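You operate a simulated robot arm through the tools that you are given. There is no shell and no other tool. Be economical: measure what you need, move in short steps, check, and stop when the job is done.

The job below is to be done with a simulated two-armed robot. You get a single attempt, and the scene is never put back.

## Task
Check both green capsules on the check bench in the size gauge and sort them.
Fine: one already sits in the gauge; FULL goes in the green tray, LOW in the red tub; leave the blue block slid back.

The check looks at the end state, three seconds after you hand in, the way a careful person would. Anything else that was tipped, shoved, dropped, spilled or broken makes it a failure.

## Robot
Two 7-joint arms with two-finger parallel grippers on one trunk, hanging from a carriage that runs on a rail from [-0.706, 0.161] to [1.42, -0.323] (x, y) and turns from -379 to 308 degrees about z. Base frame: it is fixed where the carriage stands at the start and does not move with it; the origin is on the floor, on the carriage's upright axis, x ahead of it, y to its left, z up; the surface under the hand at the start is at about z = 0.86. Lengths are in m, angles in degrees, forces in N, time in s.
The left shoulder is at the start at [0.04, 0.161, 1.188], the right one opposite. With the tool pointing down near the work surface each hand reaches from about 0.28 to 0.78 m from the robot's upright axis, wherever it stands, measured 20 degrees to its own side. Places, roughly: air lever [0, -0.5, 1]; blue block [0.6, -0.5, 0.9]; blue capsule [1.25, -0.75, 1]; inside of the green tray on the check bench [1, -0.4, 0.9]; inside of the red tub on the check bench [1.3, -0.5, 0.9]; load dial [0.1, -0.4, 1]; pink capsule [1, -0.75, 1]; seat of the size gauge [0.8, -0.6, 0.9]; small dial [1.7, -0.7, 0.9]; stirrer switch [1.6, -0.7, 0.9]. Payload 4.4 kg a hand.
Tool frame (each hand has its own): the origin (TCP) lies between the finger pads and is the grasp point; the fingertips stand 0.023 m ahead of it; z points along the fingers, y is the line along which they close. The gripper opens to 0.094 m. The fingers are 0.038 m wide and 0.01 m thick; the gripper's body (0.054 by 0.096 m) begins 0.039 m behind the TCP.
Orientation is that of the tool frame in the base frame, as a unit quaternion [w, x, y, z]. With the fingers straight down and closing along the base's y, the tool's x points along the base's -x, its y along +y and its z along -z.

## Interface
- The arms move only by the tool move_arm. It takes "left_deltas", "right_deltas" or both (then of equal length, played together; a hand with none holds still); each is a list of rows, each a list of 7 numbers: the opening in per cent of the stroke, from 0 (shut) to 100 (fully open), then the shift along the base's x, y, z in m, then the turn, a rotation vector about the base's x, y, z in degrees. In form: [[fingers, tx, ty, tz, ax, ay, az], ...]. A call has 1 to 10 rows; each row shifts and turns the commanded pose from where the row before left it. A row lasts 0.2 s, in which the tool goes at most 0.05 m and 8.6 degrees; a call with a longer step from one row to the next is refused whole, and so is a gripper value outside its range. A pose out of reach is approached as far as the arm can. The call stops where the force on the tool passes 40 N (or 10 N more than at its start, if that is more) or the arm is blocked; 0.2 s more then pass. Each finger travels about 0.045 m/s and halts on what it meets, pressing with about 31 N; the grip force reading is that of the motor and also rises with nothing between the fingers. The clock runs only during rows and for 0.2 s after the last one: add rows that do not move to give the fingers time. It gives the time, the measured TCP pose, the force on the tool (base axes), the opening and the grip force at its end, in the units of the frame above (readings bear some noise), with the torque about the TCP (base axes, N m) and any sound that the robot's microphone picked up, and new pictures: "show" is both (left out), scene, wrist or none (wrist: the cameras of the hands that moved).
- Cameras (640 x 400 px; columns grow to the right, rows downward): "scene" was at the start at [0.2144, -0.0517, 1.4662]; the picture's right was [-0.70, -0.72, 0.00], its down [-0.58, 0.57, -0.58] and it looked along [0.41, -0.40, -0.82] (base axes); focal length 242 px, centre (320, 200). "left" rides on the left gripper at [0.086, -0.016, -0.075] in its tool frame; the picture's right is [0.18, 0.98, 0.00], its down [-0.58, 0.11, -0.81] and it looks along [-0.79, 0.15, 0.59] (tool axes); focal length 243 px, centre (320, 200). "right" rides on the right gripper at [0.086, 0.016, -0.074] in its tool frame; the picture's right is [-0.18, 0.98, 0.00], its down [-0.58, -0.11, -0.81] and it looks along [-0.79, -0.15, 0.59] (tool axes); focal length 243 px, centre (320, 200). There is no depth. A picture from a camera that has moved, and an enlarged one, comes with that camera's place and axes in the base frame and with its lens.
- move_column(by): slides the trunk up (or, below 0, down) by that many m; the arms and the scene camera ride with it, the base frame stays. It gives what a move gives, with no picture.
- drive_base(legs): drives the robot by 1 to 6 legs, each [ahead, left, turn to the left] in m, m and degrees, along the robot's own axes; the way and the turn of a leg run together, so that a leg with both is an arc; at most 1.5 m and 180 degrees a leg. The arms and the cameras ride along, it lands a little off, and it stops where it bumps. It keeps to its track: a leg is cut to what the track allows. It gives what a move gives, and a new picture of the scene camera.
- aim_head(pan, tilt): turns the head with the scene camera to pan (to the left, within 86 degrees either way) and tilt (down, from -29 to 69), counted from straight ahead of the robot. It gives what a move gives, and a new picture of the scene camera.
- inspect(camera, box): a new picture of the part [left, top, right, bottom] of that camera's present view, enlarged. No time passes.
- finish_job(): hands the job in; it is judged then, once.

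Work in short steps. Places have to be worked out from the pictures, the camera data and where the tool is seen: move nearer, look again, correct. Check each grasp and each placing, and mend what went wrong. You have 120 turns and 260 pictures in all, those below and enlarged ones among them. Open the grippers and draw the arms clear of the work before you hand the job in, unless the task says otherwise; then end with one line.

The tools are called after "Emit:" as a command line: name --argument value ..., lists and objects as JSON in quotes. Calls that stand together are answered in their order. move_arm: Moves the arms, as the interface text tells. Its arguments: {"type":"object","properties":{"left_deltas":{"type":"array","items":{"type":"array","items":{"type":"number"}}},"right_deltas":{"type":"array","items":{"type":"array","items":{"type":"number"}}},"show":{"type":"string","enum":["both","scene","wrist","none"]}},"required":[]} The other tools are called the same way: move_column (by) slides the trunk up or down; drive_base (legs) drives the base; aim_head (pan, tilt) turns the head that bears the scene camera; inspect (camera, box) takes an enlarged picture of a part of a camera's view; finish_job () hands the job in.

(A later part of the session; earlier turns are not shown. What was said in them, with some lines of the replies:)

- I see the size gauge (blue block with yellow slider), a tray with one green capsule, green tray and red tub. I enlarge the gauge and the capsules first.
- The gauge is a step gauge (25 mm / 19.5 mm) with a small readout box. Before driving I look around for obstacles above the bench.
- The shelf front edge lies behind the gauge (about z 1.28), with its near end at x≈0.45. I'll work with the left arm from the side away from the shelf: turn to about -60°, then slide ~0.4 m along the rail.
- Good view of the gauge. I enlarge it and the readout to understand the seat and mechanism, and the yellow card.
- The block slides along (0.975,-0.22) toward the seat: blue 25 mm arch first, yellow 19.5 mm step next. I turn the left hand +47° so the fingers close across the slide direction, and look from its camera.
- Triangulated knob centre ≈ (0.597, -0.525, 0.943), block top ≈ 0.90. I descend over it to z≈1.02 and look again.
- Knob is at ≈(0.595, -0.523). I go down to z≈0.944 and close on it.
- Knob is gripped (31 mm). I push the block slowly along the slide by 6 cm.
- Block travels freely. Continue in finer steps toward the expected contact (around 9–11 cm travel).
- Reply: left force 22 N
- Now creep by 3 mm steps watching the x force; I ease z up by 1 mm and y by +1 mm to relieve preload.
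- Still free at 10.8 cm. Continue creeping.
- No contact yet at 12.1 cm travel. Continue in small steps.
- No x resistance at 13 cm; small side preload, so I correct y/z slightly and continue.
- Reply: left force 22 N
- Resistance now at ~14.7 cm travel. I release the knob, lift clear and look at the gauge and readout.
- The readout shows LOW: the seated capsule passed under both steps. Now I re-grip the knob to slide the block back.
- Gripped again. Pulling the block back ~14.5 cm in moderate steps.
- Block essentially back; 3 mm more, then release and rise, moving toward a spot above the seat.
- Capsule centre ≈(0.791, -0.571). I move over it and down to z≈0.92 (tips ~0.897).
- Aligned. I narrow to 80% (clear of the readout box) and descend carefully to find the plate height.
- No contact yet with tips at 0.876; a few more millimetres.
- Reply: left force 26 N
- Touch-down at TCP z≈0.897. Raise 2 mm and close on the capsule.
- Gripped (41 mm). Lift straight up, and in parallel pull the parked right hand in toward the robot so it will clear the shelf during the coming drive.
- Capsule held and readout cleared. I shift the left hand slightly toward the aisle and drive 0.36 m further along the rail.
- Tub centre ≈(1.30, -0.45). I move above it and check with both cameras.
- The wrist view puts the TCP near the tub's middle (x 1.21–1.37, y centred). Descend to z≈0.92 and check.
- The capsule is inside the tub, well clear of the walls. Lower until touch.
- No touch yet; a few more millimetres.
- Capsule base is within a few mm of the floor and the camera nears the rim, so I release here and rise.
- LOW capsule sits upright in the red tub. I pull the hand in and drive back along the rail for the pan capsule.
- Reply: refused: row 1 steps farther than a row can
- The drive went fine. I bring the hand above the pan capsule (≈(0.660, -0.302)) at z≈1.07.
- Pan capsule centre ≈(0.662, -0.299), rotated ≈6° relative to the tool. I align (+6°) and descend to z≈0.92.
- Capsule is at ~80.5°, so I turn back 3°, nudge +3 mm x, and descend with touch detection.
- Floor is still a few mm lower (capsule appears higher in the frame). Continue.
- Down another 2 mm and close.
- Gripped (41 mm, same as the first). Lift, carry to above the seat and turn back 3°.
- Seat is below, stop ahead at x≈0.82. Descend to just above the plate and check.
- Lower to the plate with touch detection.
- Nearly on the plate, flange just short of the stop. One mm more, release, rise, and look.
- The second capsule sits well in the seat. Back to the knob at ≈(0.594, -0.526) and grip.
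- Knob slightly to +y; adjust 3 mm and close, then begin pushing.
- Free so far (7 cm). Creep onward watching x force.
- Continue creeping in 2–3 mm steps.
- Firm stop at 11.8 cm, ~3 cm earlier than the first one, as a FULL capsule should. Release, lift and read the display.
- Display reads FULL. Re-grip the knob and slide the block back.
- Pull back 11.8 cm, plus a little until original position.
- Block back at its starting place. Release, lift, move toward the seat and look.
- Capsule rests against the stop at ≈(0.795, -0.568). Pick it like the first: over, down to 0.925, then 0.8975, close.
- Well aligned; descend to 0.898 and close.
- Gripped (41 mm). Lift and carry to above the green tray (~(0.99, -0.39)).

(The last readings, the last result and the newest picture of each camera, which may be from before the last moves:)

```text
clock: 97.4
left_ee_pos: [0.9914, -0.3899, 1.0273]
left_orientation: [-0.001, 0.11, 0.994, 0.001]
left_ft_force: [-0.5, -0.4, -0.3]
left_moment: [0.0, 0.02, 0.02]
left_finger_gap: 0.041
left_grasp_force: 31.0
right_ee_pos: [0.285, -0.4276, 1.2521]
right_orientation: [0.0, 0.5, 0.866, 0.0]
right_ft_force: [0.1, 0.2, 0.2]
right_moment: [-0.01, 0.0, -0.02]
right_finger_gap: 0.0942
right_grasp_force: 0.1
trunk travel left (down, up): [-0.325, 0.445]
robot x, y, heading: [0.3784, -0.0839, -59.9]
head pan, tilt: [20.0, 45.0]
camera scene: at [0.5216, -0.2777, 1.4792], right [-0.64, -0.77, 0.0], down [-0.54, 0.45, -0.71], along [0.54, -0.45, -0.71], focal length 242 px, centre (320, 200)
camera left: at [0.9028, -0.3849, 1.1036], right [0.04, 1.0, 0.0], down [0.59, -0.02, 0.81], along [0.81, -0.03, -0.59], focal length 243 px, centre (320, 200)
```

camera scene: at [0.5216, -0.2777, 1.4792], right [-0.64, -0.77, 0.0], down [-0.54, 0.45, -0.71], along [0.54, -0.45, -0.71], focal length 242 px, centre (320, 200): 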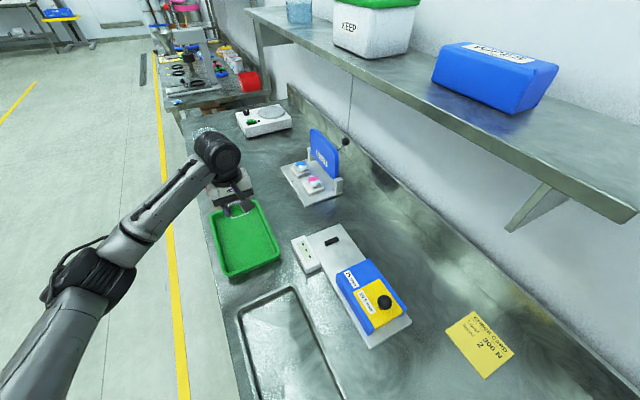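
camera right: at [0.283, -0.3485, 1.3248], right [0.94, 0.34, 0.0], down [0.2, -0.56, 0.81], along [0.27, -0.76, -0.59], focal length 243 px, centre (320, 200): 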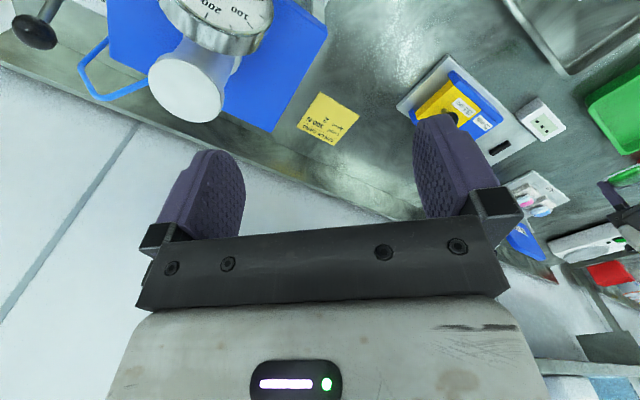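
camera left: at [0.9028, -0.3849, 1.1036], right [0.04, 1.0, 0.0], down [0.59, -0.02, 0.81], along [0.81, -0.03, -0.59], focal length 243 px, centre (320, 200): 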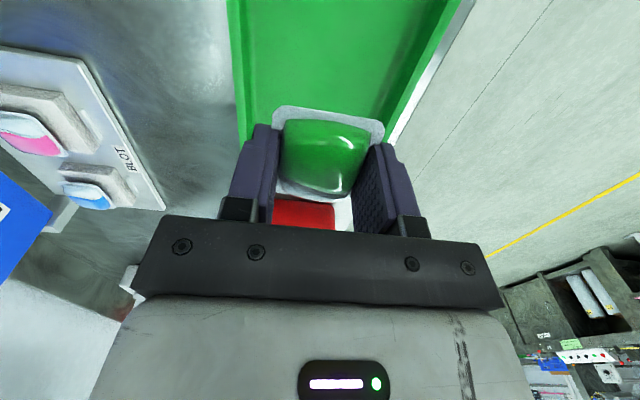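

Inside the tray footprint; nudge to centre (−1 cm x, +1.2 cm y) and descend to z≈0.915.

Emit:
move_arm --left_deltas '[[30, -0.01, 0.012, -0.03, 0, 0, 0], [30, 0, 0, -0.045, 0, 0, 0], [30, 0, 0, -0.036, 0, 0, 0], [30, 0, 0, 0, 0, 0, 0]]'

```text
clock: 98.4
left_ee_pos: [0.98, -0.3769, 0.9146]
left_orientation: [0.0, 0.11, 0.994, 0.001]
left_ft_force: [0.0, 0.3, -0.6]
left_moment: [0.01, -0.01, -0.03]
left_finger_gap: 0.041
left_grasp_force: 31.4
right_ee_pos: [0.2869, -0.4276, 1.2527]
right_orientation: [0.0, 0.498, 0.867, 0.0]
right_ft_force: [0.3, 0.5, 0.6]
right_moment: [0.02, 0.02, 0.02]
right_finger_gap: 0.094
right_grasp_force: 0.2
trunk travel left (down, up): [-0.325, 0.445]
robot x, y, heading: [0.3786, -0.0868, -59.9]
head pan, tilt: [20.0, 45.0]
camera scene: at [0.5221, -0.2775, 1.4792], right [-0.64, -0.77, 0.0], down [-0.54, 0.45, -0.71], along [0.54, -0.45, -0.71], focal length 242 px, centre (320, 200)
camera left: at [0.8926, -0.3721, 0.9906], right [0.04, 1.0, 0.0], down [0.59, -0.02, 0.81], along [0.81, -0.03, -0.59], focal length 243 px, centre (320, 200)
```

scene: 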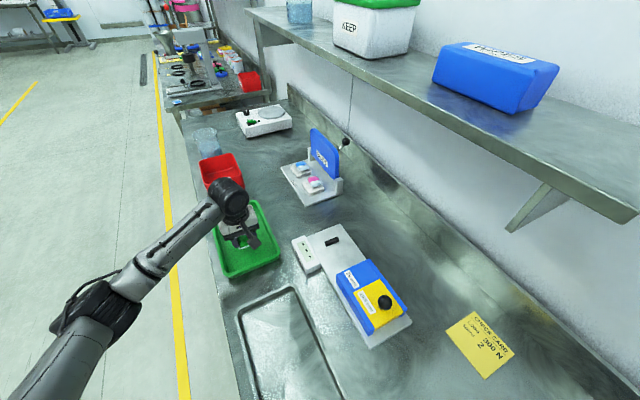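
left: 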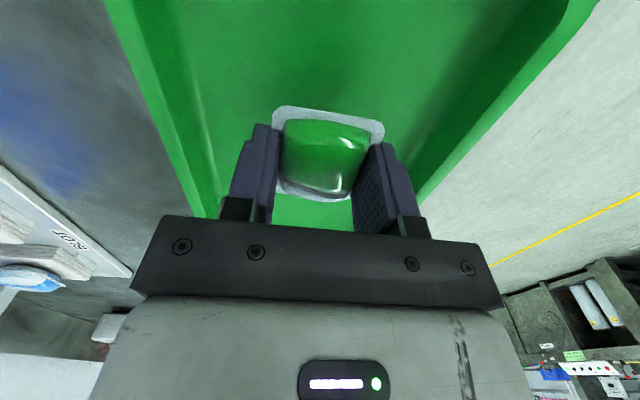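

Centred in the tray. Lower gently with touch detection.

Emit:
move_arm --left_deltas '[[30, 0, 0, -0.012, 0, 0, 0], [30, 0, 0, -0.006, 0, 0, 0], [30, 0, 0, -0.003, 0, 0, 0], [30, 0, 0, 0, 0, 0, 0]]' --show "none"

Emit:
move_arm --left_deltas '[[30, 0, 0, -0.002, 0, 0, 0], [30, 0, 0, -0.002, 0, 0, 0], [30, 0, 0, 0, 0, 0, 0]]' --show "wrist"

```text
clock: 99.4
left_ee_pos: [0.9803, -0.3762, 0.8948]
left_orientation: [0.001, 0.11, 0.994, 0.0]
left_ft_force: [-0.6, 0.6, 0.2]
left_moment: [-0.03, 0.03, -0.01]
left_finger_gap: 0.0411
left_grasp_force: 30.8
right_ee_pos: [0.2862, -0.4266, 1.252]
right_orientation: [0.0, 0.499, 0.866, -0.001]
right_ft_force: [-0.1, -0.2, -0.8]
right_moment: [-0.06, -0.01, 0.02]
right_finger_gap: 0.0941
right_grasp_force: 0.0
trunk travel left (down, up): [-0.325, 0.445]
robot x, y, heading: [0.3779, -0.0881, -60.1]
head pan, tilt: [20.0, 45.0]
```

```text
clock: 100.2
left_ee_pos: [0.9788, -0.377, 0.891]
left_orientation: [0.0, 0.11, 0.994, 0.0]
left_ft_force: [-0.1, 0.7, 0.4]
left_moment: [0.01, 0.0, -0.03]
left_finger_gap: 0.041
left_grasp_force: 31.1
right_ee_pos: [0.2855, -0.4271, 1.2517]
right_orientation: [-0.001, 0.499, 0.867, 0.0]
right_ft_force: [0.3, 0.1, 0.5]
right_moment: [0.02, 0.01, -0.02]
right_finger_gap: 0.0938
right_grasp_force: 0.0
trunk travel left (down, up): [-0.325, 0.445]
robot x, y, heading: [0.3802, -0.0881, -59.9]
head pan, tilt: [20.0, 45.0]
camera left: at [0.8911, -0.3716, 0.9662], right [0.04, 1.0, 0.0], down [0.59, -0.02, 0.81], along [0.81, -0.03, -0.59], focal length 243 px, centre (320, 200)
```

left: 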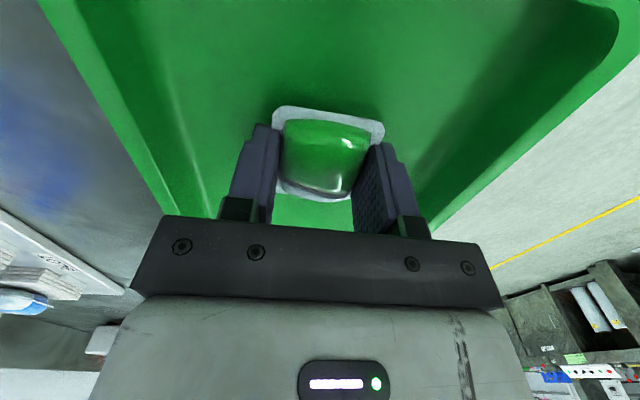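

Emit:
move_arm --left_deltas '[[30, 0, 0, -0.002, 0, 0, 0], [30, 0, 0, 0, 0, 0, 0]]' --show "none"

Emit:
move_arm --left_deltas '[[30, 0, 0, -0.0015, 0, 0, 0], [30, 0, 0, 0, 0, 0, 0]]' --show "none"

```text
clock: 100.8
left_ee_pos: [0.9809, -0.3767, 0.8878]
left_orientation: [0.0, 0.11, 0.994, 0.0]
left_ft_force: [0.0, -0.1, 0.0]
left_moment: [-0.01, 0.01, -0.02]
left_finger_gap: 0.041
left_grasp_force: 31.0
right_ee_pos: [0.2856, -0.4277, 1.2517]
right_orientation: [0.0, 0.499, 0.867, 0.0]
right_ft_force: [-0.5, -0.1, -0.5]
right_moment: [0.02, -0.02, 0.0]
right_finger_gap: 0.094
right_grasp_force: 0.1
trunk travel left (down, up): [-0.325, 0.445]
robot x, y, heading: [0.3753, -0.0844, -59.9]
head pan, tilt: [20.0, 45.0]
```

```text
clock: 101.4
left_ee_pos: [0.9809, -0.3772, 0.8875]
left_orientation: [0.0, 0.11, 0.994, 0.0]
left_ft_force: [-1.1, 1.2, 3.2]
left_moment: [0.06, -0.04, -0.02]
left_finger_gap: 0.041
left_grasp_force: 30.9
right_ee_pos: [0.2859, -0.4263, 1.2516]
right_orientation: [-0.001, 0.5, 0.866, 0.001]
right_ft_force: [0.2, 0.2, 0.6]
right_moment: [0.02, 0.02, 0.01]
right_finger_gap: 0.0941
right_grasp_force: 0.0
trunk travel left (down, up): [-0.325, 0.445]
robot x, y, heading: [0.3757, -0.0877, -59.9]
head pan, tilt: [20.0, 45.0]
```

Touch felt (3 N). Release and rise clear.

Emit:
move_arm --left_deltas '[[45, 0, 0, 0, 0, 0, 0], [60, 0, 0, 0, 0, 0, 0], [70, 0, 0, 0, 0, 0, 0], [70, 0, 0, 0.02, 0, 0, 0], [70, 0, 0, 0.045, 0, 0, 0], [70, 0, 0, 0.05, 0, 0, 0], [100, 0, 0, 0.05, 0, 0, 0], [100, -0.03, 0, 0.03, 0, 0, 0], [100, -0.045, 0.015, 0, 0, 0, 0], [100, -0.045, 0.015, 0, 0, 0, 0]]'

Emit:
aim_head --pan 30 --tilt 45

```text
clock: 103.6
left_ee_pos: [0.8593, -0.3474, 1.0819]
left_orientation: [-0.001, 0.11, 0.994, 0.0]
left_ft_force: [0.0, 0.6, -0.5]
left_moment: [-0.01, 0.0, 0.01]
left_finger_gap: 0.0941
left_grasp_force: 0.1
right_ee_pos: [0.2856, -0.4265, 1.2503]
right_orientation: [-0.001, 0.5, 0.866, 0.0]
right_ft_force: [-0.2, 0.3, 0.8]
right_moment: [0.02, -0.03, -0.05]
right_finger_gap: 0.094
right_grasp_force: 0.1
trunk travel left (down, up): [-0.325, 0.445]
robot x, y, heading: [0.3783, -0.0905, -59.8]
head pan, tilt: [20.0, 45.0]
camera scene: at [0.5215, -0.2774, 1.4791], right [-0.64, -0.77, 0.0], down [-0.54, 0.45, -0.71], along [0.54, -0.45, -0.71], focal length 242 px, centre (320, 200)
camera left: at [0.7703, -0.3421, 1.1574], right [0.04, 1.0, 0.0], down [0.59, -0.02, 0.81], along [0.81, -0.03, -0.59], focal length 243 px, centre (320, 200)
```

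scene: 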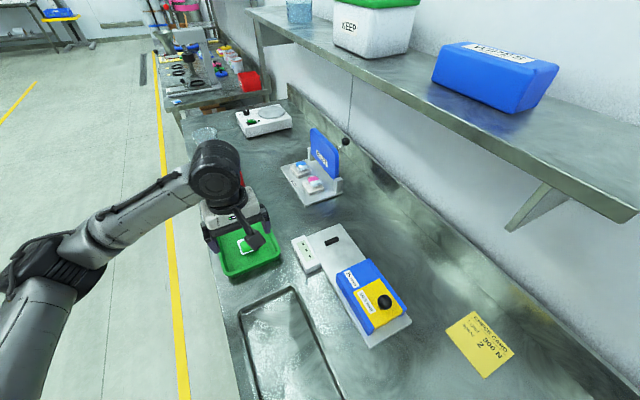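
left: 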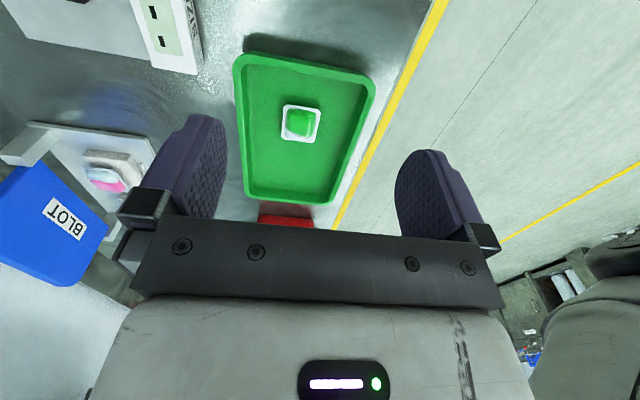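

```text
clock: 104.3
left_ee_pos: [0.8595, -0.3469, 1.0826]
left_orientation: [0.0, 0.111, 0.994, 0.001]
left_ft_force: [0.1, 0.6, 0.2]
left_moment: [0.01, 0.0, 0.03]
left_finger_gap: 0.094
left_grasp_force: 0.1
right_ee_pos: [0.2855, -0.4262, 1.2519]
right_orientation: [0.0, 0.499, 0.867, 0.001]
right_ft_force: [-0.2, -0.9, -0.4]
right_moment: [0.0, 0.01, -0.01]
right_finger_gap: 0.0939
right_grasp_force: 0.0
trunk travel left (down, up): [-0.325, 0.445]
robot x, y, heading: [0.3768, -0.0856, -59.9]
head pan, tilt: [30.0, 45.0]
camera scene: at [0.5299, -0.2659, 1.4791], right [-0.5, -0.87, 0.0], down [-0.61, 0.35, -0.71], along [0.61, -0.35, -0.71], focal length 242 px, centre (320, 200)
```

scene: 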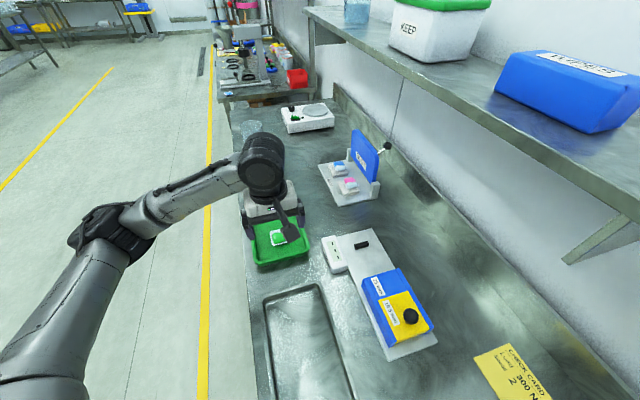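

Capsule lies upright in the green tray. I draw the left hand up and back toward the robot, and check everything.

Emit:
move_arm --left_deltas '[[100, 0, 0, 0.05, 0, 0, 0], [100, -0.02, 0.03, 0.03, 0, 0, 0], [100, -0.03, 0.035, 0.02, 0, 0, 0], [100, -0.03, 0.035, 0.02, 0, 0, 0], [100, -0.03, 0.035, 0, 0, 0, 0], [100, 0, 0, 0, 0, 0, 0]]' --show "scene"

Emit:
inspect --camera "scene" --box '[220, 120, 460, 370]'

```text
refused: row 3 steps farther than a row can; nothing moved
```

```text
1.60 times, centred on (340, 245) of scene
camera zoom: at [0.5299, -0.2659, 1.4791], right [-0.5, -0.87, 0.0], down [-0.61, 0.35, -0.71], along [0.61, -0.35, -0.71], focal length 388 px, centre (288, 128)
```

zoom: 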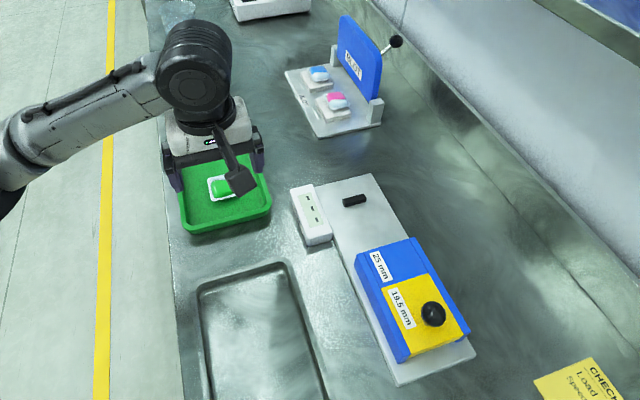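

The block is back, seat empty. One row was a hair too long; repeat with smaller steps.

Emit:
move_arm --left_deltas '[[100, 0, 0, 0.045, 0, 0, 0], [100, -0.02, 0.025, 0.03, 0, 0, 0], [100, -0.025, 0.03, 0.02, 0, 0, 0], [100, -0.03, 0.03, 0.02, 0, 0, 0], [100, -0.03, 0.03, 0, 0, 0, 0], [100, 0, 0, 0, 0, 0, 0]]' --show "scene"

Emit:
inspect --camera "scene" --box '[220, 90, 420, 290]'

```text
clock: 105.8
left_ee_pos: [0.7537, -0.2312, 1.197]
left_orientation: [0.0, 0.109, 0.994, 0.0]
left_ft_force: [-0.3, -1.2, 0.0]
left_moment: [0.0, -0.02, -0.01]
left_finger_gap: 0.0941
left_grasp_force: 0.1
right_ee_pos: [0.2864, -0.4262, 1.2504]
right_orientation: [0.0, 0.499, 0.867, 0.0]
right_ft_force: [0.4, -0.5, 0.3]
right_moment: [0.0, -0.03, -0.01]
right_finger_gap: 0.094
right_grasp_force: 0.2
trunk travel left (down, up): [-0.325, 0.445]
robot x, y, heading: [0.3794, -0.0898, -60.0]
head pan, tilt: [30.0, 45.0]
camera scene: at [0.5301, -0.2659, 1.4792], right [-0.5, -0.87, 0.0], down [-0.61, 0.35, -0.71], along [0.61, -0.35, -0.71], focal length 242 px, centre (320, 200)
```

scene: 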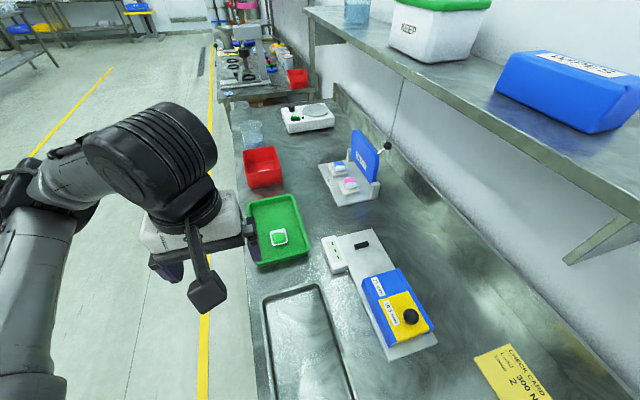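

```text
2.00 times, centred on (320, 190) of scene
camera zoom: at [0.5301, -0.2659, 1.4792], right [-0.5, -0.87, 0.0], down [-0.61, 0.35, -0.71], along [0.61, -0.35, -0.71], focal length 485 px, centre (320, 220)
```

zoom: 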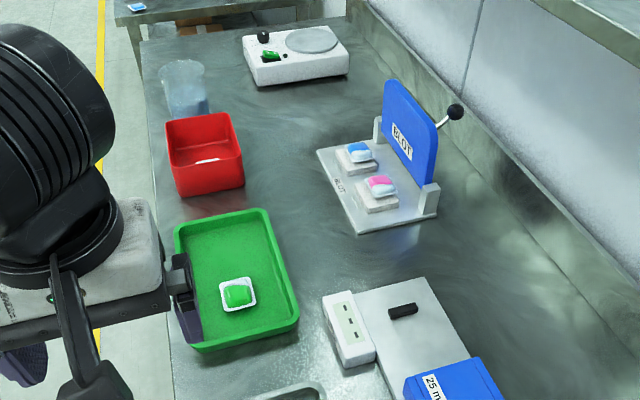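

Everything is in place: the LOW capsule is in the red tub, the FULL one is in the green tray, the block is slid back, and both arms are clear.

Emit:
finish_job

```text
The job is handed in.
```

I checked both green capsules in the size gauge. The one already in the gauge read LOW and is in the red tub; the one from the pan read FULL and is in the green tray. The blue block is slid back, both grippers are open and the arms are clear.
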